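You operate a simulated robot arm through the tools that you are given. There is no shell and no other tool. Be economical: measure what you need, move in short steps, check, and stop when the job is done.

You are at the controls of a simulated two-armed robot. One attempt, no reset.

## Task
Carry the steel tray with both arms and set it on the top of the packing table.

It is judged by the outcome, as a careful person would: the job done as asked, and still so three seconds after it is handed in. It fails if anything else is knocked over, pushed out of place, dropped, spilled or broken.

## Robot
Two 7-joint arms with two-finger parallel grippers on one trunk, on a base that drives. Base frame: it is fixed to the floor where the robot stands at the start and does not move with it; the origin is under the middle of the robot, x ahead of it, y to its left, z up. Lengths are in mm, angles in degrees, forces in N, time in s.
The left shoulder is at the start at [110, 169, 1486], the right one opposite. With the tool pointing down near the work surface each hand reaches from about 420 to 740 mm from the robot's upright axis, wherever it stands, measured 20 degrees to its own side. Places, roughly: top of the packing table [-1100, 200, 800]. Payload 1.57 kg a hand.
Tool frame (each hand has its own): the origin (TCP) lies between the finger pads and is the grasp point; the fingertips stand 30 mm ahead of it; z points along the fingers, y is the line along which they close. Largest opening 80 mm; finger width 17, thickness 12; the body of the gripper, 40 by 82 mm, starts 80 mm behind the TCP.
Orientation is that of the tool frame in the base frame, as [roll, pitch, yaw] about the fixed x, y, z axes, in that order (R = Rz(yaw) Ry(pitch) Rx(roll)). With the fingers straight down and closing along the base's y, the tool's x points along the base's -x, its y along +y and its z along -z.

## Interface
- The arms move only by the tool drive_tool. It takes "left_targets", "right_targets" or both (then of equal length, played together; a hand with none holds still); each is a list of rows, each a list of 7 numbers: the turn, a rotation vector about the base's x, y, z in units of 90 degrees (1.0 is 90 degrees), then the shift along the base's x, y, z in units of 100 mm (1.0 is 100 mm), then the closure in counts, from 0 (fully open) to 255 (shut). In form: [[ax, ay, az, dx, dy, dz, jaw], ...]. A call has 1 to 20 rows; each row is the pose to reach, as a shift and turn from the pose commanded when the call began. A call with a number of a shift or a turn outside -1 to 1 is refused whole. A row lasts 0.2 s, in which the tool goes at most 50 mm and 8.6 degrees; a call with a longer step from one row to the next is refused whole, and so is a gripper value outside its range. A pose out of reach is approached as far as the arm can. The call stops where the force on the tool passes 40 N (or 10 N more than at its start, if that is more) or the arm is blocked; 0.2 s more then pass. Each finger travels about 72 mm/s and halts on what it meets, pressing with about 28 N; the grip force reading is that of the motor and also rises with nothing between the fingers. The clock runs only during rows and for 0.2 s after the last one: add rows that repeat a pose to give the fingers time. The reply holds the time, the measured pose of the TCP, the force on the tool along the base axes, the opening and the grip force, in the units named above and with some noise, with the torque about the TCP (base axes, N m) and any sound that the robot's microphone picked up.
- Cameras (640 x 400 px; columns grow to the right, rows downward): "scene" is now at [89.8, -66.5, 1658.6]; the picture's right is [-0.99, -0.12, 0.00], its down [-0.11, 0.84, -0.53] and it looks along [0.06, -0.52, -0.85] (base axes); focal length 214 px, centre (320, 200). "left" rides on the left gripper at [72, 7, -122] in its tool frame; the picture's right is [-0.09, 1.00, 0.00], its down [-0.84, -0.08, -0.54] and it looks along [-0.54, -0.05, 0.84] (tool axes); focal length 238 px, centre (320, 200). "right" rides on the right gripper at [72, -7, -122] in its tool frame; the picture's right is [0.09, 1.00, 0.00], its down [-0.84, 0.08, -0.54] and it looks along [-0.54, 0.05, 0.84] (tool axes); focal length 238 px, centre (320, 200). There is no depth. A picture from a camera that has moved, and an enlarged one, comes with that camera's place and axes in the base frame and with its lens.
- get_image(camera): a new picture of that camera. No time passes.
- lift_body(by): slides the trunk up (or, below 0, down) by that many mm; the arms and the scene camera ride with it, the base frame stays. It gives what a move gives, with no picture.
- drive_base(legs): drives the robot by 1 to 6 legs, each [ahead, left, turn to the left] in mm, mm and degrees, along the robot's own axes; the way and the turn of a leg run together, so that a leg with both is an arc; at most 1500 mm and 180 degrees a leg. The arms and the cameras ride along, it lands a little off, and it stops where it bumps. It gives what a move gives.
- pan_tilt(pan, tilt): turns the head with the scene camera to pan (to the left, within 86 degrees either way) and tilt (down, from -29 to 69), counted from straight ahead of the robot. It gives what a move gives.
- close_up(camera, box): a new picture of the part [left, top, right, bottom] of that camera's present view, enlarged. No time passes.
- close_job(): hands the job in; it is judged then, once.

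Work in short steps. Places have to be worked out from the pictures, the camera data and where the tool is seen: move nearer, look again, correct. Check each grasp and each placing, and mend what went wrong. You have 120 turns and 108 pictures in all, those below and enlarged ones among them. Open the grippers and draw the arms clear of the work before you hand the job in, unless the task says otherwise; then end with one line.

The tools are called after "Request:" as a command line: name --argument value ..., lists and objects as JSON in quotes. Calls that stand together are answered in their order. drive_tool: Moves the arms, as the interface text tells. Its arguments: {"type":"object","properties":{"left_targets":{"type":"array","items":{"type":"array","items":{"type":"number"}}},"right_targets":{"type":"array","items":{"type":"array","items":{"type":"number"}}}},"required":[]} The other tools are called the same way: lift_body (by) slides the trunk up or down; drive_base (legs) drives the base; pan_tilt (pan, tilt) turns the head that bears the scene camera; get_image (camera) takes a picture; close_up (camera, box) takes an enlarged picture of a part of a camera's view; close_job () hands the job in.

At the start:

```text
time: 0.0
left_position: [636.4, -9.0, 1233.2]
left_tcp_rot: [-180.0, 0.0, 180.0]
left_ft_force: [-0.8, -0.8, -0.3]
left_ft_torque: [-0.01, -0.05, -0.02]
left_opening: 79.8
left_grip_force: 0.1
right_position: [422.6, -591.0, 1216.5]
right_tcp_rot: [-180.0, 0.0, -180.0]
right_ft_force: [0.1, 1.0, 0.8]
right_ft_torque: [0.02, -0.01, 0.01]
right_opening: 80.0
right_grip_force: 0.0
trunk travel left (down, up): [-800.0, 90.0]
robot x, y, heading: [0.9, -2.4, -0.1]
head pan, tilt: [-82.9, 58.3]
```

scene: 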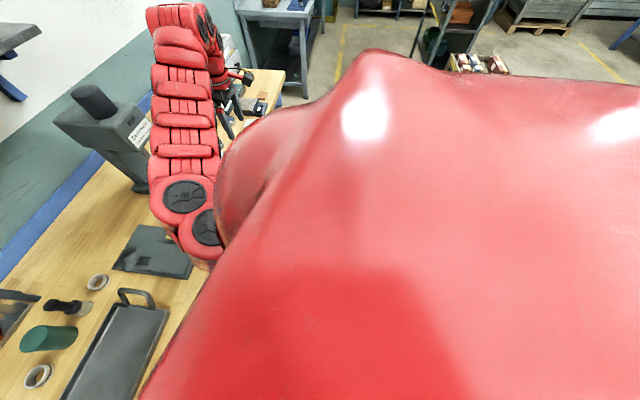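
right: 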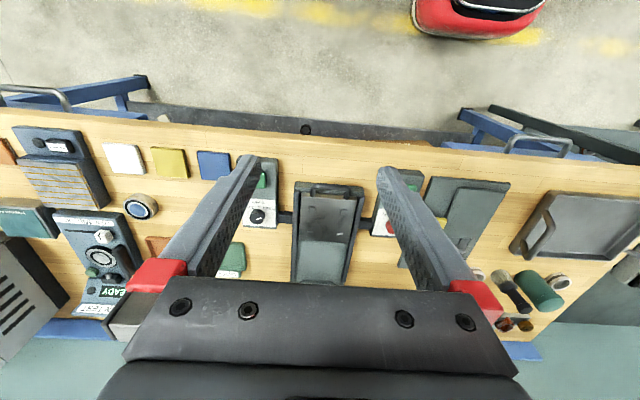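
left: 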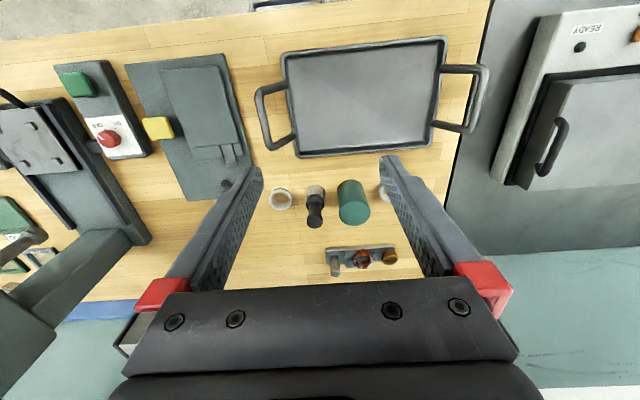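

I'll point the head at the bench to see the tray and its handles.

Request:
pan_tilt --pan 0 --tilt 50

Request:
get_image --camera "scene"

```text
time: 1.6
left_position: [637.8, -9.5, 1233.5]
left_tcp_rot: [179.9, -0.1, -179.9]
left_ft_force: [-0.3, -0.4, 0.5]
left_ft_torque: [-0.01, -0.02, -0.01]
left_opening: 79.8
left_grip_force: 0.0
right_position: [422.5, -590.8, 1216.0]
right_tcp_rot: [-180.0, 0.0, -180.0]
right_ft_force: [0.0, -0.4, -0.1]
right_ft_torque: [0.0, -0.02, 0.01]
right_opening: 79.9
right_grip_force: 0.1
trunk travel left (down, up): [-800.0, 90.0]
robot x, y, heading: [0.0, -4.5, -0.0]
head pan, tilt: [0.0, 50.0]
```

```text
104 pictures are left
camera scene: at [158.3, 1.4, 1669.2], right [0.0, -1.0, 0.0], down [-0.77, 0.0, -0.64], along [0.64, 0.0, -0.77], focal length 214 px, centre (320, 200)
```

scene: 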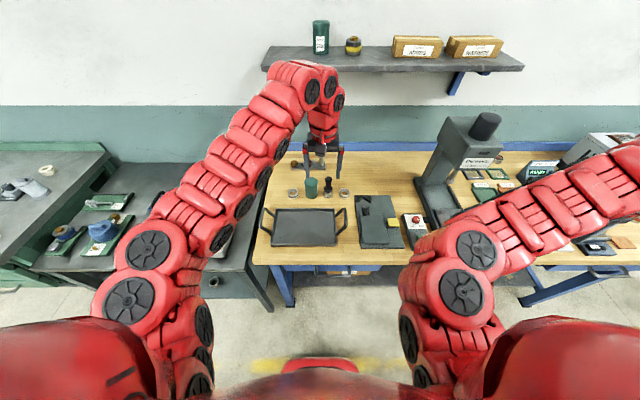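

The tray lies about (645, 68, ~900), with handles at its ±y ends. I'll look closer at the handles from both cameras.

Request:
close_up --camera "scene" --box '[240, 160, 370, 260]'

Request:
close_up --camera "left" --box '[240, 20, 500, 182]'

```text
4.00 times, centred on (305, 210) of scene
camera zoom: at [158.3, 1.4, 1669.2], right [0.0, -1.0, 0.0], down [-0.77, 0.0, -0.64], along [0.64, 0.0, -0.77], focal length 858 px, centre (380, 160)
```

zoom: 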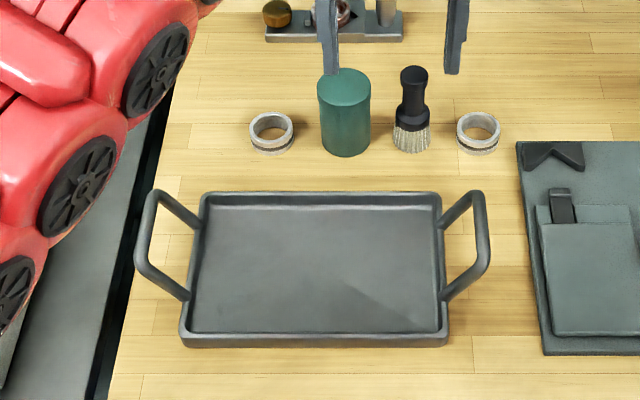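

```text
2.46 times, centred on (370, 101) of left
camera zoom: at [565.4, -2.7, 1355.7], right [0.09, 1.0, 0.0], down [0.84, -0.08, 0.54], along [0.54, -0.05, -0.84], focal length 587 px, centre (197, 444)
```

zoom: 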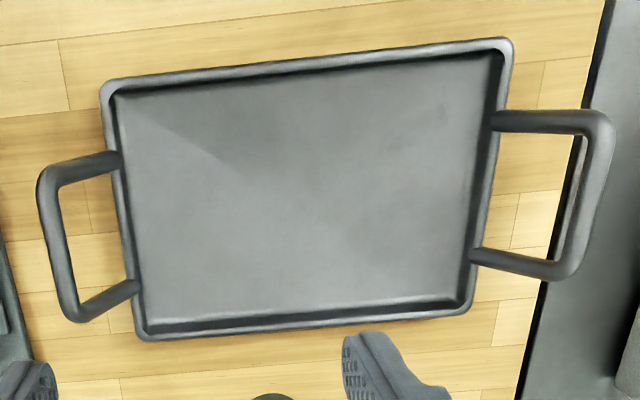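

Handle bars triangulate to about (658, 243, 955) and (657, -102, 960), running along x. Before gripping, I survey the surroundings to plan the route to the packing table behind me.

Request:
pan_tilt --pan 86 --tilt 30

Request:
get_image --camera "scene"

Request:
pan_tilt --pan -86 --tilt 30

Request:
get_image --camera "scene"

```text
time: 3.2
left_position: [636.7, -9.3, 1233.8]
left_tcp_rot: [-179.9, 0.0, -180.0]
left_ft_force: [0.2, 0.0, -0.7]
left_ft_torque: [-0.01, 0.01, 0.01]
left_opening: 80.0
left_grip_force: 0.1
right_position: [422.8, -591.3, 1216.5]
right_tcp_rot: [179.9, 0.0, 179.9]
right_ft_force: [-0.5, -0.6, 0.1]
right_ft_torque: [0.02, 0.02, 0.0]
right_opening: 79.8
right_grip_force: 0.1
trunk travel left (down, up): [-800.0, 90.0]
robot x, y, heading: [0.6, 3.1, -0.1]
head pan, tilt: [85.9, 30.0]
```

```text
101 pictures are left
camera scene: at [87.8, 91.7, 1698.7], right [1.0, -0.07, 0.0], down [-0.04, -0.5, -0.87], along [0.06, 0.86, -0.5], focal length 214 px, centre (320, 200)
```

scene: 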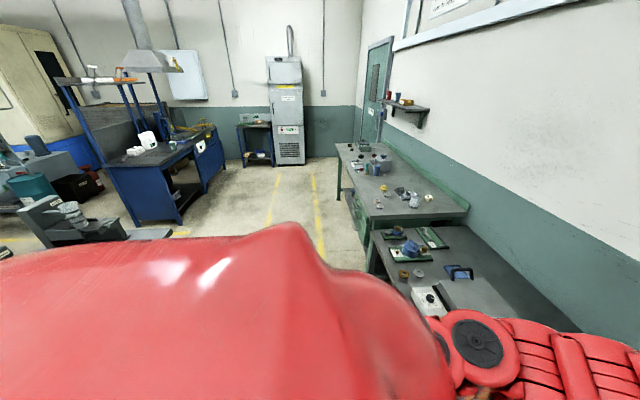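

```text
time: 5.8
left_position: [636.7, -9.5, 1234.2]
left_tcp_rot: [179.9, 0.1, 179.9]
left_ft_force: [0.7, -0.1, -0.1]
left_ft_torque: [0.06, 0.01, 0.02]
left_opening: 80.0
left_grip_force: 0.0
right_position: [423.6, -591.0, 1216.4]
right_tcp_rot: [180.0, 0.0, 180.0]
right_ft_force: [-0.5, 0.3, 0.4]
right_ft_torque: [0.03, 0.03, 0.02]
right_opening: 80.0
right_grip_force: 0.0
trunk travel left (down, up): [-800.0, 90.0]
robot x, y, heading: [4.4, 1.5, 0.2]
head pan, tilt: [-85.9, 30.0]
```

```text
100 pictures are left
camera scene: at [87.8, -88.7, 1698.7], right [-1.0, -0.07, 0.0], down [-0.04, 0.5, -0.87], along [0.06, -0.86, -0.5], focal length 214 px, centre (320, 200)
```

scene: 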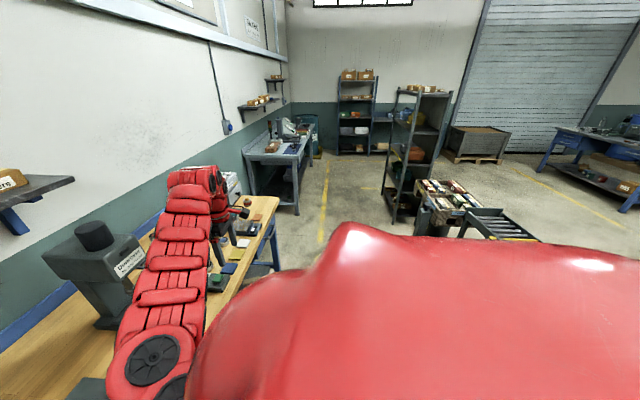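

Surroundings noted. I shift the robot 70 mm left so it is centred on the tray, and point the head back to the tray.

Request:
drive_base --legs '[[0, 70, 0]]'

Request:
pan_tilt --pan 0 --tilt 52

Request:
drive_tool --left_targets '[[0, 0, 0, 0.0, 0.5, 0, 0], [0, 0, 0, 0.0, 1.0, 0, 0]]'

Request:
drive_tool --left_targets '[[0, 0, 0, 0.1, 0.45, 0, 0], [0, 0, 0, 0.2, 0.8, 0, 0]]'

```text
time: 6.8
left_position: [637.1, 55.6, 1234.1]
left_tcp_rot: [179.8, 0.0, 179.9]
left_ft_force: [-0.2, -0.1, 0.1]
left_ft_torque: [0.01, -0.01, 0.04]
left_opening: 80.0
left_grip_force: 0.1
right_position: [422.9, -526.0, 1214.5]
right_tcp_rot: [179.8, 0.0, 179.9]
right_ft_force: [1.3, -0.3, 0.3]
right_ft_torque: [0.01, -0.01, 0.05]
right_opening: 80.0
right_grip_force: 0.0
trunk travel left (down, up): [-800.0, 90.0]
robot x, y, heading: [-2.0, 67.5, -0.1]
head pan, tilt: [-85.9, 30.0]
```

```text
time: 8.4
left_position: [636.9, 59.7, 1234.0]
left_tcp_rot: [179.9, -0.1, -180.0]
left_ft_force: [0.4, -0.2, 0.1]
left_ft_torque: [0.03, -0.01, -0.02]
left_opening: 80.0
left_grip_force: 0.1
right_position: [422.2, -522.7, 1215.6]
right_tcp_rot: [179.9, 0.0, 179.9]
right_ft_force: [-1.3, 0.5, 0.2]
right_ft_torque: [-0.02, -0.02, -0.04]
right_opening: 80.1
right_grip_force: 0.0
trunk travel left (down, up): [-800.0, 90.0]
robot x, y, heading: [3.9, 71.3, 0.0]
head pan, tilt: [0.0, 52.0]
```

```text
time: 9.0
left_position: [637.9, 160.2, 1230.9]
left_tcp_rot: [-179.8, 0.1, 179.8]
left_ft_force: [0.3, -0.1, 0.7]
left_ft_torque: [-0.02, -0.01, -0.02]
left_opening: 80.2
left_grip_force: 0.0
left hand out of reach, approached as far as the arm can: row 2
right_position: [421.8, -520.6, 1217.2]
right_tcp_rot: [-180.0, 0.0, 179.9]
right_ft_force: [0.3, 0.0, 0.0]
right_ft_torque: [-0.03, 0.03, -0.02]
right_opening: 80.1
right_grip_force: 0.0
trunk travel left (down, up): [-800.0, 90.0]
robot x, y, heading: [-0.9, 67.8, -0.2]
head pan, tilt: [0.0, 52.0]
```

```text
time: 9.6
left_position: [658.2, 241.2, 1229.6]
left_tcp_rot: [-179.9, -0.2, 179.8]
left_ft_force: [-0.9, 0.0, 0.4]
left_ft_torque: [-0.03, 0.0, 0.0]
left_opening: 80.0
left_grip_force: 0.0
right_position: [423.2, -520.9, 1217.5]
right_tcp_rot: [-179.9, 0.0, 179.9]
right_ft_force: [0.2, 0.5, 0.4]
right_ft_torque: [-0.01, -0.04, 0.03]
right_opening: 80.3
right_grip_force: 0.0
trunk travel left (down, up): [-800.0, 90.0]
robot x, y, heading: [-0.6, 69.5, -0.5]
head pan, tilt: [0.0, 52.0]
```

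Left hand is above its handle. Now I bring the right hand over in stages, keeping height.

Request:
drive_tool --right_targets '[[0, 0, 0, 0, 0.45, 0, 0], [0, 0, 0, 0.1, 0.9, 0, 0], [0, 0, 0, 0.2, 1.0, 0, 0]]'

Request:
drive_tool --right_targets '[[0, 0, 0, 0.2, 0.4, 0, 0], [0, 0, 0, 0.4, 0.8, 0, 0], [0, 0, 0, 0.5, 1.0, 0, 0]]'

Request:
drive_tool --right_targets '[[0, 0, 0, 0.25, 0.4, 0, 0], [0, 0, 0, 0.5, 0.8, 0, 0], [0, 0, 0, 0.7, 1.0, 0, 0]]'

Request:
drive_tool --right_targets '[[0, 0, 0, 0.3, 0.35, 0, 0], [0, 0, 0, 0.6, 0.7, 0, 0], [0, 0, 0, 0.9, 1.0, 0, 0]]'

Request:
get_image --camera "right"

Request:
get_image --camera "left"

Request:
get_image --camera "scene"

```text
time: 10.4
left_position: [658.8, 238.2, 1229.0]
left_tcp_rot: [179.9, 0.1, 179.8]
left_ft_force: [0.6, 1.0, 0.5]
left_ft_torque: [0.0, 0.01, 0.03]
left_opening: 79.6
left_grip_force: 0.0
right_position: [457.4, -478.2, 1216.5]
right_tcp_rot: [179.9, -0.2, 179.9]
right_ft_force: [-0.7, 0.4, 0.3]
right_ft_torque: [-0.01, -0.02, -0.02]
right_opening: 80.0
right_grip_force: 0.0
right hand out of reach, approached as far as the arm can: row 1, 2, 3
trunk travel left (down, up): [-800.0, 90.0]
robot x, y, heading: [1.3, 68.1, 0.1]
head pan, tilt: [0.0, 52.0]
```

```text
time: 11.2
left_position: [658.1, 237.9, 1230.2]
left_tcp_rot: [180.0, 0.0, 179.9]
left_ft_force: [0.7, -0.7, -0.4]
left_ft_torque: [0.0, 0.01, 0.02]
left_opening: 80.1
left_grip_force: 0.0
right_position: [524.5, -401.2, 1217.0]
right_tcp_rot: [179.9, -0.2, 179.9]
right_ft_force: [-0.1, -0.5, -0.1]
right_ft_torque: [0.01, 0.04, 0.02]
right_opening: 80.1
right_grip_force: 0.0
right hand out of reach, approached as far as the arm can: row 1, 2, 3
trunk travel left (down, up): [-800.0, 90.0]
robot x, y, heading: [-2.8, 69.1, -0.1]
head pan, tilt: [0.0, 52.0]
```

```text
time: 12.0
left_position: [659.9, 240.4, 1228.7]
left_tcp_rot: [179.9, -0.1, 179.9]
left_ft_force: [0.0, 0.9, 1.4]
left_ft_torque: [-0.03, 0.02, 0.01]
left_opening: 80.0
left_grip_force: 0.1
right_position: [595.7, -299.8, 1218.2]
right_tcp_rot: [-180.0, -0.1, 179.9]
right_ft_force: [-0.8, 0.6, 0.4]
right_ft_torque: [-0.01, 0.01, 0.0]
right_opening: 79.9
right_grip_force: 0.1
trunk travel left (down, up): [-800.0, 90.0]
robot x, y, heading: [-0.6, 70.5, 0.3]
head pan, tilt: [0.0, 52.0]
```

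```text
time: 12.8
left_position: [660.0, 239.7, 1230.4]
left_tcp_rot: [-179.9, 0.0, 180.0]
left_ft_force: [0.4, 0.4, 0.3]
left_ft_torque: [-0.03, -0.01, 0.02]
left_opening: 80.2
left_grip_force: 0.0
right_position: [684.3, -198.2, 1217.6]
right_tcp_rot: [180.0, -0.2, -180.0]
right_ft_force: [0.4, 0.2, -0.2]
right_ft_torque: [-0.01, 0.01, 0.0]
right_opening: 80.2
right_grip_force: 0.0
trunk travel left (down, up): [-800.0, 90.0]
robot x, y, heading: [1.5, 69.3, 0.1]
head pan, tilt: [0.0, 52.0]
```

```text
99 pictures are left
camera right: at [614.1, -204.5, 1338.7], right [-0.09, 1.0, 0.0], down [0.84, 0.08, 0.54], along [0.54, 0.05, -0.84], focal length 238 px, centre (320, 200)
```

right: 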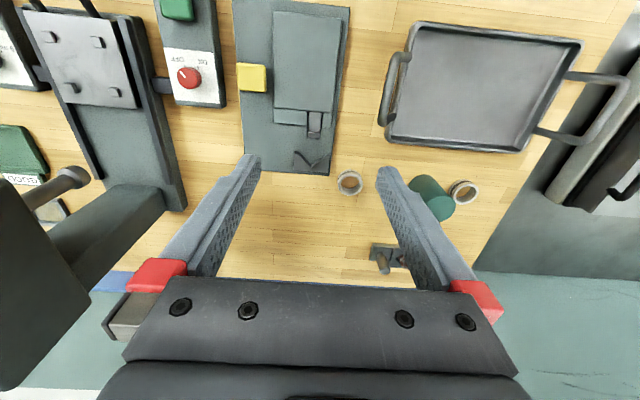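

```text
98 pictures are left
camera left: at [587.6, 246.4, 1351.0], right [0.09, 1.0, 0.0], down [0.84, -0.08, 0.54], along [0.54, -0.05, -0.84], focal length 238 px, centre (320, 200)
```

left: 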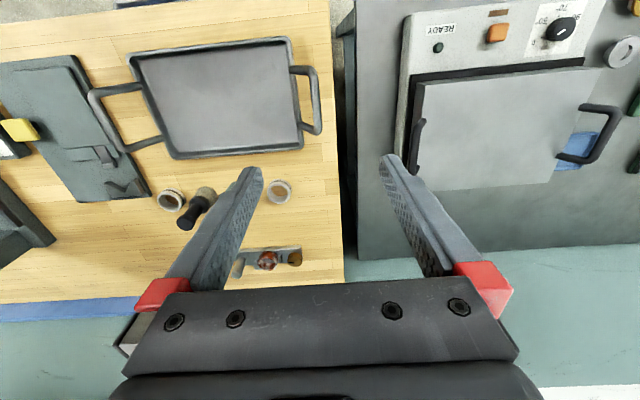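

```text
97 pictures are left
camera scene: at [157.1, 70.6, 1666.4], right [0.0, -1.0, 0.0], down [-0.79, 0.0, -0.62], along [0.62, 0.0, -0.79], focal length 214 px, centre (320, 200)
```

scene: 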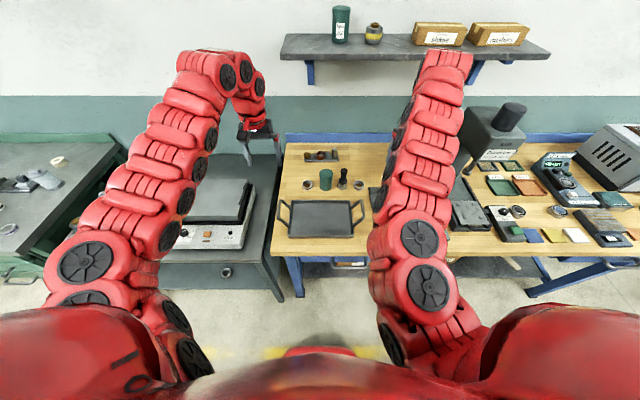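

The hands flank the tray. Bars re-estimate at y≈234 and y≈-85, height uncertain (920–955); I move over them and descend 100 mm to look closer.

Request:
drive_tool --left_targets '[[0, 0, 0, 0, -0.05, 0, 0], [0, 0, 0, 0, -0.05, -0.3, 0], [0, 0, 0, 0, -0.05, -0.6, 0], [0, 0, 0, 0, -0.05, -1.0, 0]]' --right_targets '[[0, 0, 0, -0.1, 0.4, 0, 0], [0, 0, 0, -0.2, 0.8, -0.2, 0], [0, 0, 0, -0.26, 1.0, -0.5, 0], [0, 0, 0, -0.26, 1.0, -0.9, 0]]'

Request:
get_image --camera "right"

Request:
get_image --camera "left"

Request:
close_up --camera "scene" --box '[240, 150, 400, 250]'

```text
time: 13.8
left_position: [660.3, 234.3, 1128.7]
left_tcp_rot: [180.0, 0.0, 179.9]
left_ft_force: [0.2, -0.8, -1.3]
left_ft_torque: [-0.02, 0.01, -0.02]
left_opening: 80.1
left_grip_force: 0.1
right_position: [661.8, -99.7, 1127.6]
right_tcp_rot: [-179.9, 0.0, 179.8]
right_ft_force: [-0.7, -0.1, -0.5]
right_ft_torque: [0.0, 0.01, 0.0]
right_opening: 79.8
right_grip_force: 0.0
trunk travel left (down, up): [-800.0, 90.0]
robot x, y, heading: [-1.7, 70.1, -0.1]
head pan, tilt: [0.0, 52.0]
```

```text
96 pictures are left
camera right: at [588.9, -107.2, 1248.8], right [-0.09, 1.0, 0.0], down [0.84, 0.08, 0.54], along [0.54, 0.05, -0.84], focal length 238 px, centre (320, 200)
```

right: 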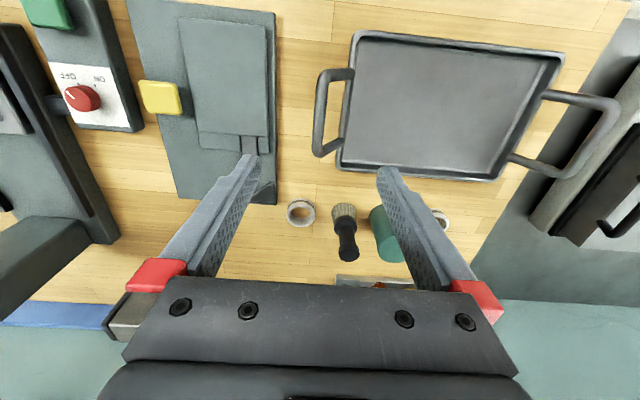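

```text
95 pictures are left
camera left: at [588.5, 240.7, 1251.1], right [0.09, 1.0, 0.0], down [0.84, -0.08, 0.54], along [0.54, -0.05, -0.84], focal length 238 px, centre (320, 200)
```

left: 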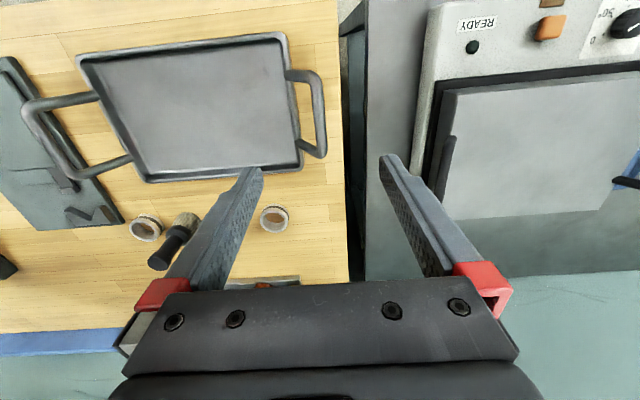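

```text
4.00 times, centred on (320, 200) of scene
camera zoom: at [157.7, 70.4, 1666.4], right [0.0, -1.0, 0.0], down [-0.79, 0.0, -0.61], along [0.61, 0.0, -0.79], focal length 858 px, centre (320, 200)
```

zoom: 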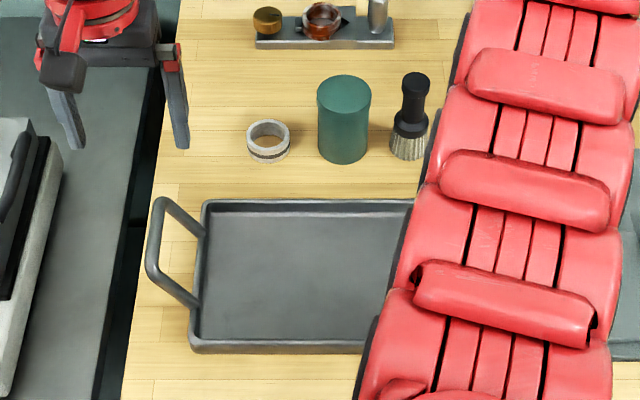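

Both views agree: bars at about (660, 235, 952) and (657, -101, 952), right beneath the TCPs. I pre-close to ~45 mm so the inner fingers clear the rim, and descend to ~1005.

Request:
drive_tool --left_targets '[[0, 0, 0, 0, 0, 0, 112], [0, 0, 0, 0, 0, -0.3, 112], [0, 0, 0, 0, 0, -0.6, 112], [0, 0, 0, 0, 0, -0.9, 112], [0, 0, 0, 0, 0, -0.95, 112]]' --right_targets '[[0, 0, 0, 0, 0, 0, 112], [0, 0, 0, -0.04, 0, -0.3, 112], [0, 0, 0, -0.04, 0, -0.6, 112], [0, 0, 0, -0.04, 0, -0.9, 112], [0, 0, 0, -0.04, 0, -0.95, 112]]'

Request:
get_image --camera "right"

Request:
get_image --camera "left"

```text
time: 15.0
left_position: [658.6, 234.3, 1035.3]
left_tcp_rot: [180.0, -0.1, 180.0]
left_ft_force: [0.7, -1.0, -0.7]
left_ft_torque: [0.0, 0.0, -0.01]
left_opening: 44.7
left_grip_force: 0.0
right_position: [655.0, -100.0, 1033.0]
right_tcp_rot: [-179.9, 0.0, 179.9]
right_ft_force: [-0.4, 0.9, 0.9]
right_ft_torque: [0.02, -0.05, -0.03]
right_opening: 45.0
right_grip_force: 0.1
trunk travel left (down, up): [-800.0, 90.0]
robot x, y, heading: [-0.1, 70.7, 0.1]
head pan, tilt: [0.0, 52.0]
```

```text
93 pictures are left
camera right: at [583.6, -105.9, 1153.4], right [-0.09, 1.0, 0.0], down [0.84, 0.08, 0.54], along [0.54, 0.05, -0.84], focal length 238 px, centre (320, 200)
```

right: 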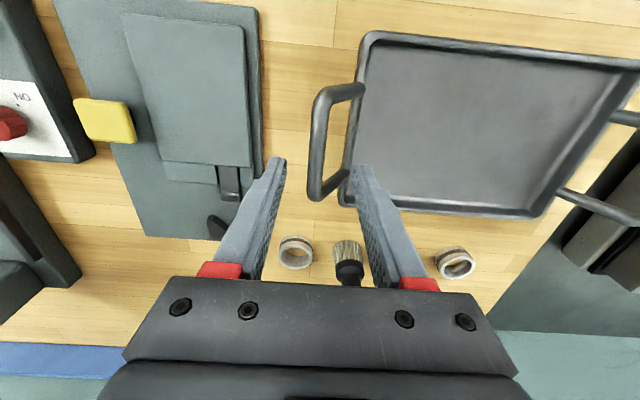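

```text
92 pictures are left
camera left: at [586.8, 240.8, 1156.4], right [0.09, 1.0, 0.0], down [0.84, -0.08, 0.54], along [0.54, -0.05, -0.84], focal length 238 px, centre (320, 200)
```

left: 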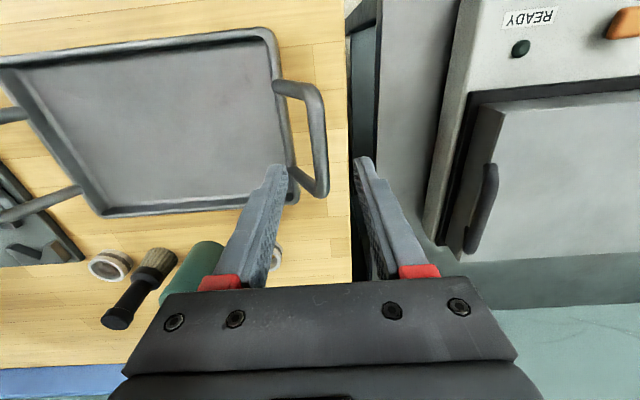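

Both bars remain centred between the fingers (estimated within 3 mm). I descend to z≈955.

Request:
drive_tool --left_targets '[[0, 0, 0, -0.02, 0, -0.3, 112], [0, 0, 0, -0.02, 0, -0.55, 112], [0, 0, 0, -0.02, 0, -0.7, 112], [0, 0, 0, -0.02, 0, -0.8, 112]]' --right_targets '[[0, 0, 0, 0, -0.01, -0.3, 112], [0, 0, 0, 0, -0.02, -0.55, 112], [0, 0, 0, 0, -0.02, -0.7, 112], [0, 0, 0, 0, -0.02, -0.78, 112]]'

Request:
get_image --camera "right"

Request:
get_image --camera "left"

Request:
close_up --camera "scene" --box '[240, 150, 400, 250]'

```text
time: 16.0
left_position: [657.4, 234.2, 954.9]
left_tcp_rot: [180.0, 0.0, 179.9]
left_ft_force: [0.3, -0.3, -0.3]
left_ft_torque: [0.02, 0.05, -0.02]
left_opening: 44.9
left_grip_force: 0.0
right_position: [655.4, -102.5, 953.8]
right_tcp_rot: [-179.9, 0.0, -180.0]
right_ft_force: [0.1, 0.9, 0.0]
right_ft_torque: [-0.03, 0.02, -0.01]
right_opening: 44.9
right_grip_force: 0.2
trunk travel left (down, up): [-800.0, 90.0]
robot x, y, heading: [-0.1, 66.3, -0.1]
head pan, tilt: [0.0, 52.0]
```

```text
91 pictures are left
camera right: at [583.8, -108.1, 1075.6], right [-0.09, 1.0, 0.0], down [0.84, 0.08, 0.54], along [0.54, 0.05, -0.84], focal length 238 px, centre (320, 200)
```

right: 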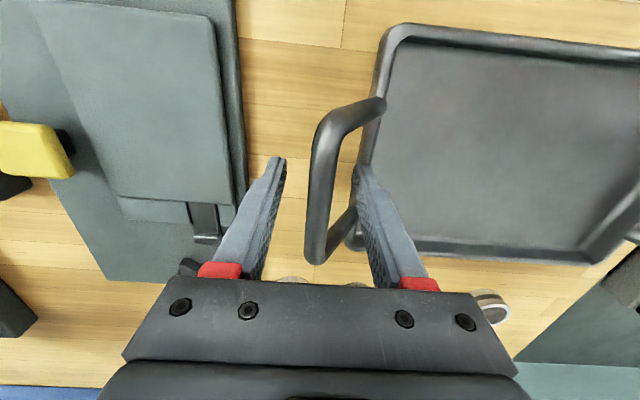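

```text
90 pictures are left
camera left: at [585.8, 240.8, 1076.2], right [0.09, 1.0, 0.0], down [0.84, -0.08, 0.54], along [0.54, -0.05, -0.84], focal length 238 px, centre (320, 200)
```

left: 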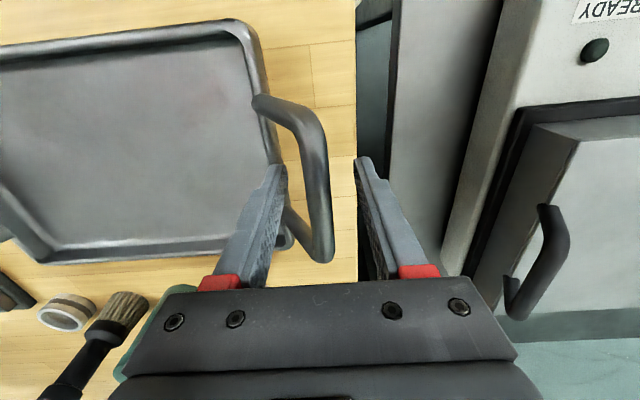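

```text
4.00 times, centred on (320, 200) of scene
camera zoom: at [157.2, 70.5, 1666.4], right [0.0, -1.0, 0.0], down [-0.79, 0.0, -0.62], along [0.62, 0.0, -0.79], focal length 858 px, centre (320, 200)
```

zoom: 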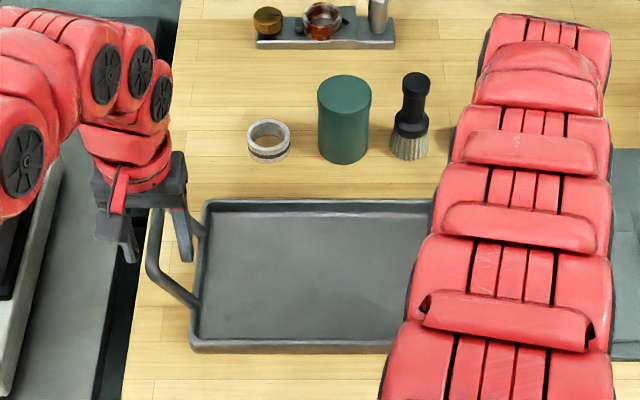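

The TCP projects to px (321,192) in each hand camera, just where the bar's middle is in both views, so the bars are between the pads. I close both grippers.

Request:
drive_tool --left_targets '[[0, 0, 0, 0, 0, 0, 255], [0, 0, 0, 0, 0, 0, 255], [0, 0, 0, 0, 0, 0, 255], [0, 0, 0, 0, 0, 0, 255]]' --right_targets '[[0, 0, 0, 0, 0, 0, 255], [0, 0, 0, 0, 0, 0, 255], [0, 0, 0, 0, 0, 0, 255], [0, 0, 0, 0, 0, 0, 255]]'

Request:
get_image --camera "right"

Request:
get_image --camera "left"

```text
time: 17.0
left_position: [656.1, 232.0, 955.2]
left_tcp_rot: [-179.9, 0.0, 179.9]
left_ft_force: [1.6, -5.7, 2.4]
left_ft_torque: [0.01, -0.28, -0.13]
left_opening: 13.4
left_grip_force: 27.5
right_position: [653.8, -101.8, 954.6]
right_tcp_rot: [-179.9, -0.1, 180.0]
right_ft_force: [-0.2, 5.6, 0.2]
right_ft_torque: [-0.04, -0.23, 0.14]
right_opening: 13.6
right_grip_force: 27.7
trunk travel left (down, up): [-800.0, 90.0]
robot x, y, heading: [1.2, 68.3, -0.2]
head pan, tilt: [0.0, 52.0]
```

```text
88 pictures are left
camera right: at [583.1, -107.9, 1076.2], right [-0.09, 1.0, 0.0], down [0.84, 0.08, 0.54], along [0.54, 0.05, -0.84], focal length 238 px, centre (320, 200)
```

right: 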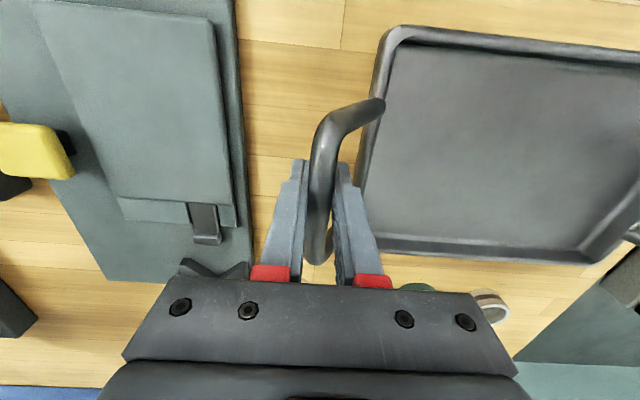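

```text
87 pictures are left
camera left: at [585.1, 240.3, 1076.7], right [0.09, 1.0, 0.0], down [0.84, -0.08, 0.54], along [0.54, -0.05, -0.84], focal length 238 px, centre (320, 200)
```

left: 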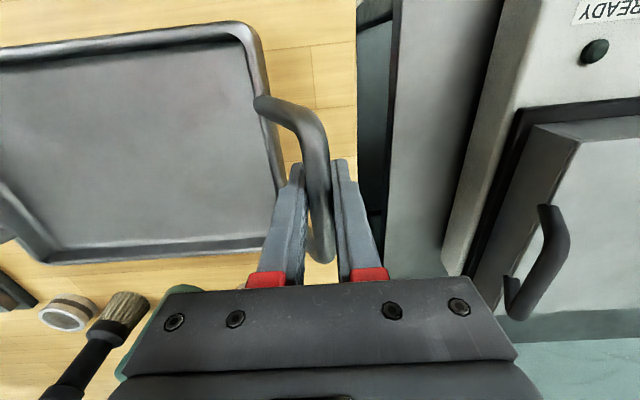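

Both bars are gripped at 13.5 mm with ~28 N. I lift slowly 60 mm with both arms.

Request:
drive_tool --left_targets '[[0, 0, 0, 0, 0, 0.06, 255], [0, 0, 0, 0, 0, 0.15, 255], [0, 0, 0, 0, 0, 0.3, 255], [0, 0, 0, 0, 0, 0.45, 255], [0, 0, 0, 0, 0, 0.6, 255]]' --right_targets '[[0, 0, 0, 0, 0, 0.06, 255], [0, 0, 0, 0, 0, 0.15, 255], [0, 0, 0, 0, 0, 0.3, 255], [0, 0, 0, 0, 0, 0.45, 255], [0, 0, 0, 0, 0, 0.6, 255]]'

Request:
get_image --camera "scene"

```text
time: 18.2
left_position: [657.2, 233.0, 1014.7]
left_tcp_rot: [-179.9, -0.2, 179.8]
left_ft_force: [-0.1, -7.7, -3.7]
left_ft_torque: [0.21, -0.19, -0.2]
left_opening: 13.4
left_grip_force: 27.7
right_position: [653.7, -102.0, 1014.9]
right_tcp_rot: [179.9, -0.1, 179.9]
right_ft_force: [-0.7, 8.0, -2.4]
right_ft_torque: [-0.03, 0.21, 0.19]
right_opening: 13.6
right_grip_force: 28.3
trunk travel left (down, up): [-800.0, 90.0]
robot x, y, heading: [-2.2, 70.7, -0.0]
head pan, tilt: [0.0, 52.0]
```

```text
86 pictures are left
camera scene: at [156.7, 70.7, 1666.5], right [0.0, -1.0, 0.0], down [-0.79, 0.0, -0.62], along [0.62, 0.0, -0.79], focal length 214 px, centre (320, 200)
```

scene: 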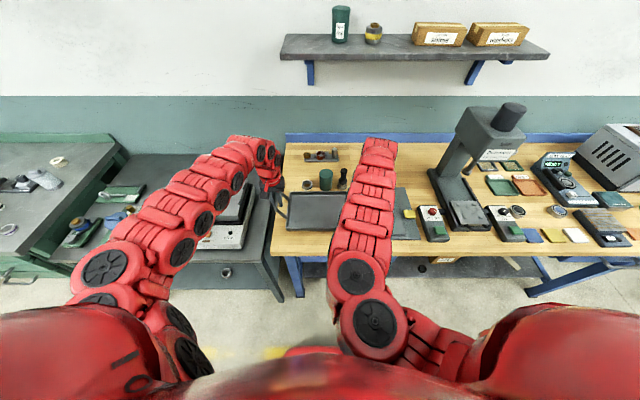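

The tray is up (loads −3.7/−2.4 N). I raise it further and draw it 100 mm towards the body.

Request:
drive_tool --left_targets '[[0, 0, 0, 0, 0, 0.2, 255], [0, 0, 0, 0, 0, 0.4, 255], [0, 0, 0, -0.1, 0, 0.6, 255], [0, 0, 0, -0.3, 0, 0.7, 255], [0, 0, 0, -0.5, 0, 0.8, 255], [0, 0, 0, -0.7, 0, 0.8, 255], [0, 0, 0, -0.85, 0, 0.8, 255], [0, 0, 0, -1.0, 0, 0.8, 255]]' --right_targets '[[0, 0, 0, 0, 0, 0.2, 255], [0, 0, 0, 0, 0, 0.4, 255], [0, 0, 0, -0.1, 0, 0.6, 255], [0, 0, 0, -0.3, 0, 0.7, 255], [0, 0, 0, -0.5, 0, 0.8, 255], [0, 0, 0, -0.7, 0, 0.8, 255], [0, 0, 0, -0.85, 0, 0.8, 255], [0, 0, 0, -1.0, 0, 0.8, 255]]'

Request:
get_image --camera "scene"

```text
time: 20.0
left_position: [647.0, 233.1, 1092.9]
left_tcp_rot: [180.0, -0.3, 179.8]
left_ft_force: [-0.6, -0.9, -3.4]
left_ft_torque: [0.02, 0.14, -0.17]
left_opening: 13.5
left_grip_force: 27.8
left hand out of reach, approached as far as the arm can: row 4, 5, 6, 7, 8
right_position: [645.1, -101.2, 1074.3]
right_tcp_rot: [-180.0, -0.1, -180.0]
right_ft_force: [1.0, 1.7, -3.1]
right_ft_torque: [0.01, -0.12, 0.14]
right_opening: 13.3
right_grip_force: 27.8
right hand out of reach, approached as far as the arm can: row 4, 5, 6, 7, 8
trunk travel left (down, up): [-800.0, 90.0]
robot x, y, heading: [-1.4, 70.5, -0.3]
head pan, tilt: [0.0, 52.0]
```

```text
85 pictures are left
camera scene: at [157.3, 70.7, 1666.4], right [0.0, -1.0, 0.0], down [-0.79, 0.0, -0.62], along [0.62, 0.0, -0.79], focal length 214 px, centre (320, 200)
```

scene: 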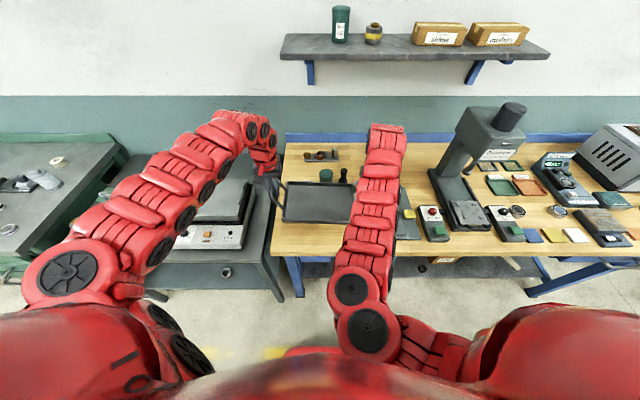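

The arms are at their inner limit here, leaving an 18 mm height difference. I level the hands at x≈655, z≈1090, then raise the trunk 90 mm.

Request:
drive_tool --left_targets '[[0, 0, 0, 0.04, 0, 0, 255], [0, 0, 0, 0.08, 0, 0, 255], [0, 0, 0, 0.08, 0, 0, 255]]' --right_targets '[[0, 0, 0, 0.1, 0, 0.08, 255], [0, 0, 0, 0.1, 0, 0.18, 255], [0, 0, 0, 0.1, 0, 0.18, 255]]'

Request:
lift_body --by 80

```text
time: 20.8
left_position: [654.8, 232.2, 1092.0]
left_tcp_rot: [-180.0, -0.1, -179.9]
left_ft_force: [0.9, 3.9, -3.7]
left_ft_torque: [0.04, 0.77, -0.03]
left_opening: 13.6
left_grip_force: 28.6
right_position: [656.5, -102.7, 1093.8]
right_tcp_rot: [-179.8, 0.0, 180.0]
right_ft_force: [-1.0, -3.3, -3.4]
right_ft_torque: [0.11, -0.7, 0.36]
right_opening: 13.6
right_grip_force: 27.8
trunk travel left (down, up): [-800.0, 90.0]
robot x, y, heading: [1.5, 69.3, -0.1]
head pan, tilt: [0.0, 52.0]
```

```text
time: 21.9
left_position: [657.1, 232.3, 1172.9]
left_tcp_rot: [-180.0, -0.1, 179.9]
left_ft_force: [0.0, 7.6, -3.3]
left_ft_torque: [-0.06, 0.4, -0.05]
left_opening: 13.5
left_grip_force: 28.1
right_position: [655.8, -103.2, 1173.1]
right_tcp_rot: [-179.9, -0.1, 179.9]
right_ft_force: [-0.5, -9.3, -3.1]
right_ft_torque: [0.08, -0.35, 0.28]
right_opening: 13.7
right_grip_force: 28.5
trunk travel left (down, up): [-880.0, 10.0]
robot x, y, heading: [0.0, 71.5, -0.0]
head pan, tilt: [0.0, 52.0]
```

Tray is level at z≈1173. I back 130 mm and turn left 45° to look towards the back.

Request:
drive_base --legs '[[-130, 0, 0], [0, 0, 45]]'

Request:
pan_tilt --pan 86 --tilt 35

Request:
get_image --camera "scene"

```text
time: 25.3
left_position: [218.2, 649.4, 1172.7]
left_tcp_rot: [179.9, -0.1, -134.9]
left_ft_force: [-10.4, 10.3, -3.0]
left_ft_torque: [-0.15, -0.02, -0.11]
left_opening: 13.5
left_grip_force: 28.0
right_position: [455.4, 411.4, 1173.5]
right_tcp_rot: [-180.0, -0.1, -135.0]
right_ft_force: [9.4, -9.9, -3.1]
right_ft_torque: [0.11, 0.07, 0.24]
right_opening: 13.4
right_grip_force: 27.6
trunk travel left (down, up): [-880.0, 10.0]
robot x, y, heading: [-128.8, 67.4, 45.3]
head pan, tilt: [0.0, 52.0]
```

```text
time: 26.9
left_position: [217.5, 649.0, 1172.2]
left_tcp_rot: [179.9, 0.0, -135.0]
left_ft_force: [-1.3, 1.4, -3.0]
left_ft_torque: [-0.2, 0.22, -0.04]
left_opening: 13.4
left_grip_force: 28.3
right_position: [454.3, 411.2, 1171.9]
right_tcp_rot: [-179.9, -0.1, -135.0]
right_ft_force: [0.9, -1.8, -3.4]
right_ft_torque: [0.26, -0.22, 0.25]
right_opening: 13.7
right_grip_force: 27.9
trunk travel left (down, up): [-880.0, 10.0]
robot x, y, heading: [-130.1, 67.6, 45.1]
head pan, tilt: [85.9, 35.0]
```

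```text
84 pictures are left
camera scene: at [-129.1, 194.7, 1770.8], right [0.76, 0.66, 0.0], down [0.38, -0.43, -0.82], along [-0.54, 0.62, -0.57], focal length 214 px, centre (320, 200)
```

scene: 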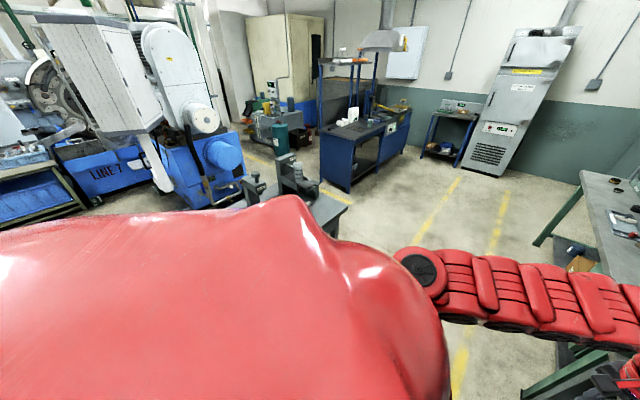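

A vise table stands around (−980, 1060). I turn another 45° to see the packing table.

Request:
drive_base --legs '[[0, 0, 45]]'

Request:
get_image --camera "scene"

Request:
pan_tilt --pan 40 --tilt 45

Request:
get_image --camera "scene"

```text
time: 29.4
left_position: [-295.9, 723.6, 1172.9]
left_tcp_rot: [179.9, -0.1, -89.8]
left_ft_force: [-2.2, 0.6, -2.8]
left_ft_torque: [0.14, -0.02, -0.07]
left_opening: 13.3
left_grip_force: 28.1
right_position: [38.3, 724.9, 1172.0]
right_tcp_rot: [-180.0, 0.0, -89.9]
right_ft_force: [1.7, -0.4, -2.6]
right_ft_torque: [-0.16, 0.01, 0.26]
right_opening: 13.6
right_grip_force: 28.0
trunk travel left (down, up): [-880.0, 10.0]
robot x, y, heading: [-133.2, 69.5, 90.2]
head pan, tilt: [85.9, 35.0]
```

```text
83 pictures are left
camera scene: at [-216.8, 158.0, 1770.9], right [0.07, 1.0, 0.0], down [0.57, -0.04, -0.82], along [-0.82, 0.05, -0.57], focal length 214 px, centre (320, 200)
```

scene: 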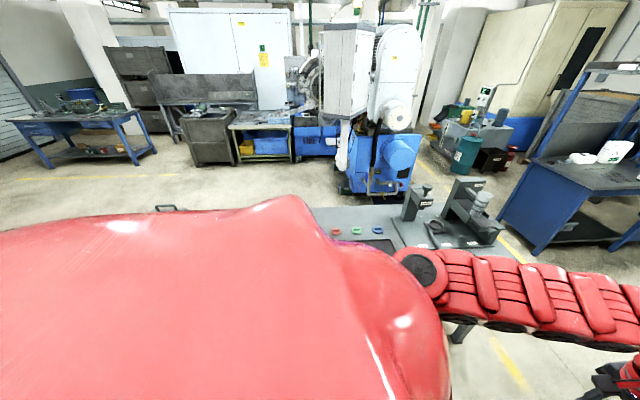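

```text
time: 30.5
left_position: [-296.1, 724.1, 1172.5]
left_tcp_rot: [180.0, -0.1, -89.8]
left_ft_force: [0.0, 0.4, -4.1]
left_ft_torque: [-0.16, 0.0, -0.06]
left_opening: 13.6
left_grip_force: 27.7
right_position: [39.3, 724.9, 1172.2]
right_tcp_rot: [-179.9, -0.1, -89.9]
right_ft_force: [0.8, -1.0, -3.0]
right_ft_torque: [0.12, 0.09, 0.25]
right_opening: 13.6
right_grip_force: 27.8
trunk travel left (down, up): [-880.0, 10.0]
robot x, y, heading: [-127.5, 65.6, 90.2]
head pan, tilt: [40.0, 45.0]
```

```text
82 pictures are left
camera scene: at [-181.8, 214.0, 1756.0], right [0.76, 0.65, 0.0], down [0.46, -0.54, -0.71], along [-0.46, 0.54, -0.71], focal length 214 px, centre (320, 200)
```

scene: 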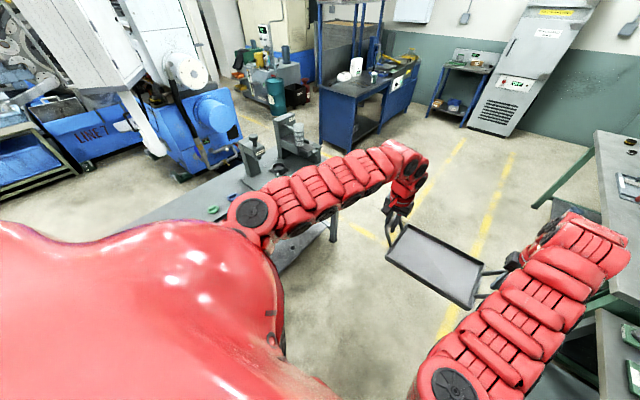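

The packing table is the grey one to my left, with fixtures at its far right end and little clips on it. I turn 50° more and look at it.

Request:
drive_base --legs '[[0, 0, 50]]'

Request:
pan_tilt --pan 45 --tilt 40

Request:
get_image --camera "scene"

```text
time: 33.1
left_position: [-741.2, 359.7, 1171.0]
left_tcp_rot: [-179.9, -0.2, -39.6]
left_ft_force: [-0.1, 0.3, -3.1]
left_ft_torque: [0.02, 0.03, -0.09]
left_opening: 13.5
left_grip_force: 28.4
right_position: [-526.5, 618.5, 1172.3]
right_tcp_rot: [-179.8, -0.1, -39.5]
right_ft_force: [1.4, 0.2, -2.9]
right_ft_torque: [-0.03, -0.06, 0.27]
right_opening: 13.5
right_grip_force: 27.5
trunk travel left (down, up): [-880.0, 10.0]
robot x, y, heading: [-132.0, 68.5, 140.7]
head pan, tilt: [40.0, 45.0]
```

```text
time: 33.8
left_position: [-740.0, 359.0, 1171.5]
left_tcp_rot: [179.9, -0.1, -39.5]
left_ft_force: [0.0, 0.2, -3.4]
left_ft_torque: [0.1, 0.1, -0.04]
left_opening: 13.1
left_grip_force: 27.9
right_position: [-526.0, 617.4, 1172.7]
right_tcp_rot: [-179.9, 0.0, -39.4]
right_ft_force: [1.7, -0.6, -3.1]
right_ft_torque: [-0.15, -0.06, 0.33]
right_opening: 13.7
right_grip_force: 28.4
trunk travel left (down, up): [-880.0, 10.0]
robot x, y, heading: [-132.6, 69.2, 140.8]
head pan, tilt: [45.0, 40.0]
```

```text
81 pictures are left
camera scene: at [-276.4, 114.0, 1763.2], right [-0.1, 1.0, 0.0], down [0.64, 0.06, -0.77], along [-0.76, -0.07, -0.64], focal length 214 px, centre (320, 200)
```

scene: 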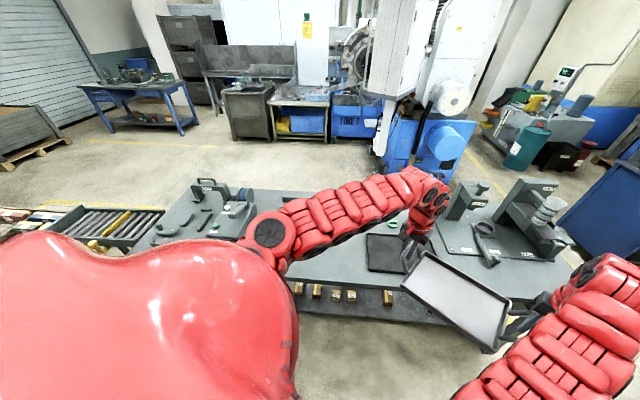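

Now I can see the tabletop; the middle appears free apart from a dark mat. I turn the remaining ~39° and look straight at it.

Request:
drive_base --legs '[[0, 0, 39.2]]'

Request:
pan_tilt --pan 0 --tilt 45

Request:
get_image --camera "scene"

Request:
get_image --camera "left"

Request:
get_image --camera "right"

```text
time: 36.0
left_position: [-786.6, -87.5, 1172.5]
left_tcp_rot: [-180.0, -0.1, -0.6]
left_ft_force: [-0.1, 0.8, -2.9]
left_ft_torque: [0.02, 0.0, -0.07]
left_opening: 13.5
left_grip_force: 27.9
right_position: [-785.3, 246.3, 1172.3]
right_tcp_rot: [-180.0, 0.0, -0.6]
right_ft_force: [0.4, 1.0, -2.9]
right_ft_torque: [0.0, -0.03, 0.25]
right_opening: 13.3
right_grip_force: 28.1
trunk travel left (down, up): [-880.0, 10.0]
robot x, y, heading: [-132.1, 67.1, 179.8]
head pan, tilt: [45.0, 40.0]
```

```text
time: 37.1
left_position: [-787.5, -89.1, 1173.0]
left_tcp_rot: [180.0, -0.1, -0.5]
left_ft_force: [-0.6, -1.0, -3.1]
left_ft_torque: [-0.03, -0.16, -0.05]
left_opening: 13.4
left_grip_force: 28.2
right_position: [-784.4, 246.5, 1173.0]
right_tcp_rot: [-179.8, -0.1, -0.6]
right_ft_force: [0.6, 0.7, -3.1]
right_ft_torque: [-0.02, 0.19, 0.33]
right_opening: 13.6
right_grip_force: 28.5
trunk travel left (down, up): [-880.0, 10.0]
robot x, y, heading: [-129.0, 67.1, 179.6]
head pan, tilt: [0.0, 45.0]
```

```text
80 pictures are left
camera scene: at [-291.6, 72.2, 1756.0], right [0.01, 1.0, 0.0], down [0.71, -0.01, -0.71], along [-0.71, 0.01, -0.71], focal length 214 px, centre (320, 200)
```

scene: 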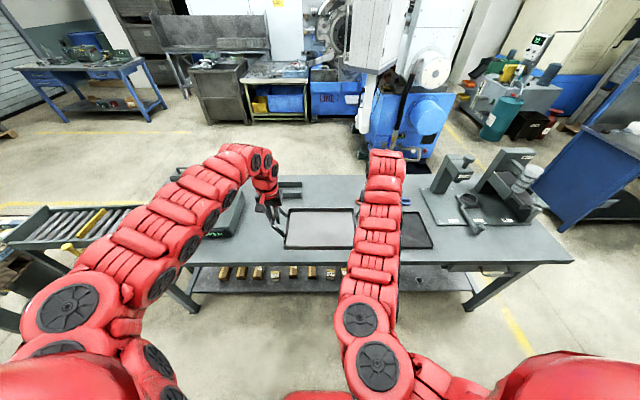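

```text
79 pictures are left
camera left: at [-715.2, -95.9, 1294.1], right [-0.1, -0.99, 0.0], down [-0.84, 0.09, 0.54], along [-0.54, 0.05, -0.84], focal length 238 px, centre (320, 200)
```

left: 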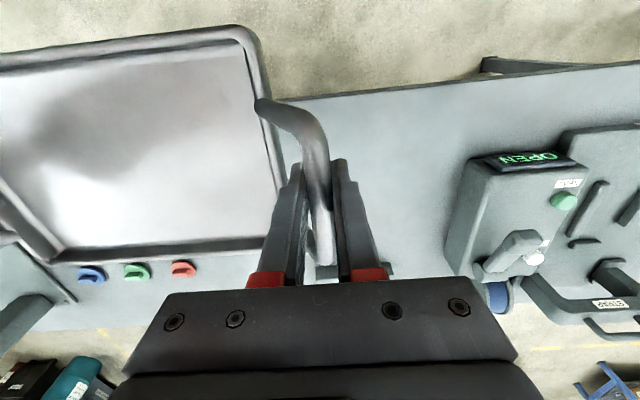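

```text
78 pictures are left
camera right: at [-712.2, 252.9, 1293.6], right [0.08, -1.0, 0.0], down [-0.84, -0.07, 0.54], along [-0.54, -0.04, -0.84], focal length 238 px, centre (320, 200)
```

right: 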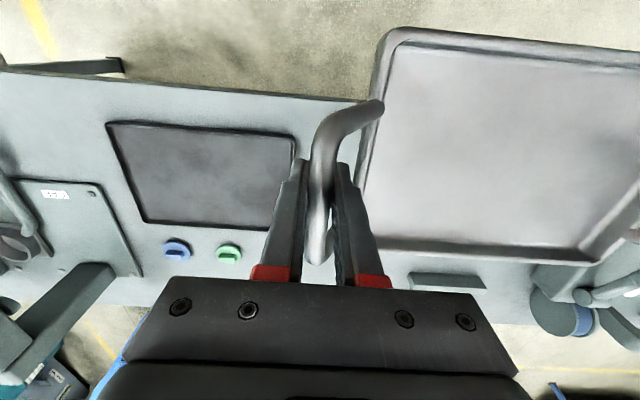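

Table front edge is at x≈−800, the mat spans y 295–680, clips sit at x≈−1225 (y≥370), and the device is beyond y≈−390. The free spot is around (−956, −5), so I strafe left 85 and drive 170 ahead.

Request:
drive_base --legs '[[0, 85, 0], [170, 0, 0]]'

Request:
get_image --camera "scene"

Request:
get_image --camera "left"

Request:
get_image --camera "right"

```text
time: 39.3
left_position: [-955.3, -170.8, 1174.1]
left_tcp_rot: [179.9, 0.1, -0.6]
left_ft_force: [-0.3, -0.7, -2.8]
left_ft_torque: [-0.01, -0.01, -0.02]
left_opening: 13.4
left_grip_force: 27.9
right_position: [-952.4, 164.5, 1174.8]
right_tcp_rot: [179.9, 0.2, -0.6]
right_ft_force: [1.2, 0.7, -2.7]
right_ft_torque: [-0.02, 0.0, 0.33]
right_opening: 13.6
right_grip_force: 27.7
trunk travel left (down, up): [-880.0, 10.0]
robot x, y, heading: [-299.6, -13.2, 179.4]
head pan, tilt: [0.0, 45.0]
```

```text
77 pictures are left
camera scene: at [-458.0, -9.7, 1756.4], right [0.01, 1.0, 0.0], down [0.71, -0.01, -0.71], along [-0.71, 0.01, -0.71], focal length 214 px, centre (320, 200)
```

scene: 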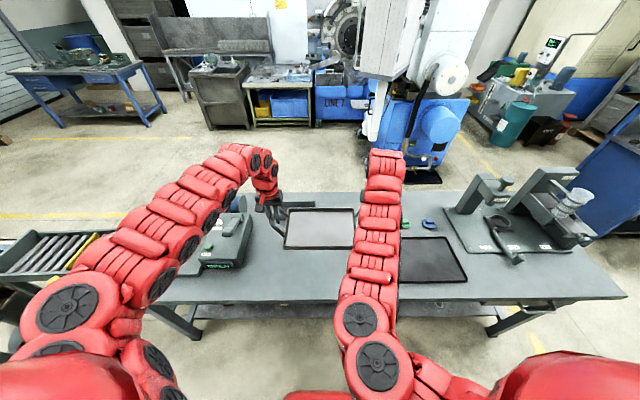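

```text
76 pictures are left
camera left: at [-883.0, -177.6, 1295.8], right [-0.1, -0.99, 0.0], down [-0.84, 0.09, 0.54], along [-0.54, 0.06, -0.84], focal length 238 px, centre (320, 200)
```

left: 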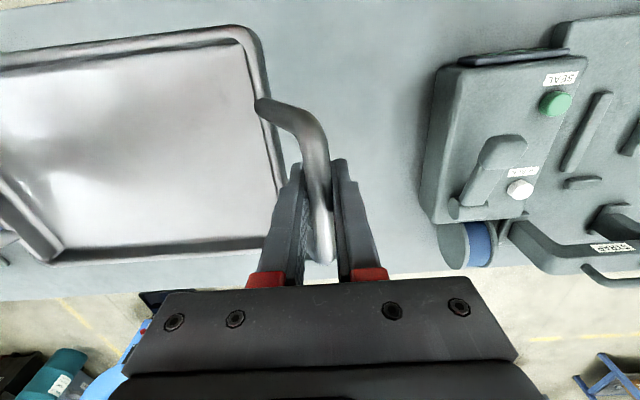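

```text
75 pictures are left
camera right: at [-879.4, 171.3, 1295.0], right [0.08, -1.0, 0.0], down [-0.84, -0.07, 0.54], along [-0.54, -0.04, -0.84], focal length 238 px, centre (320, 200)
```

right: 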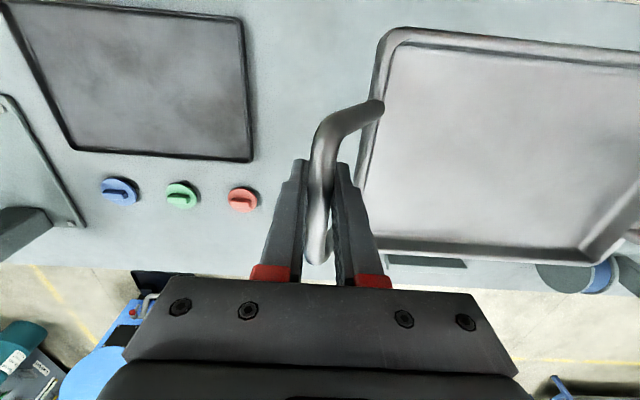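

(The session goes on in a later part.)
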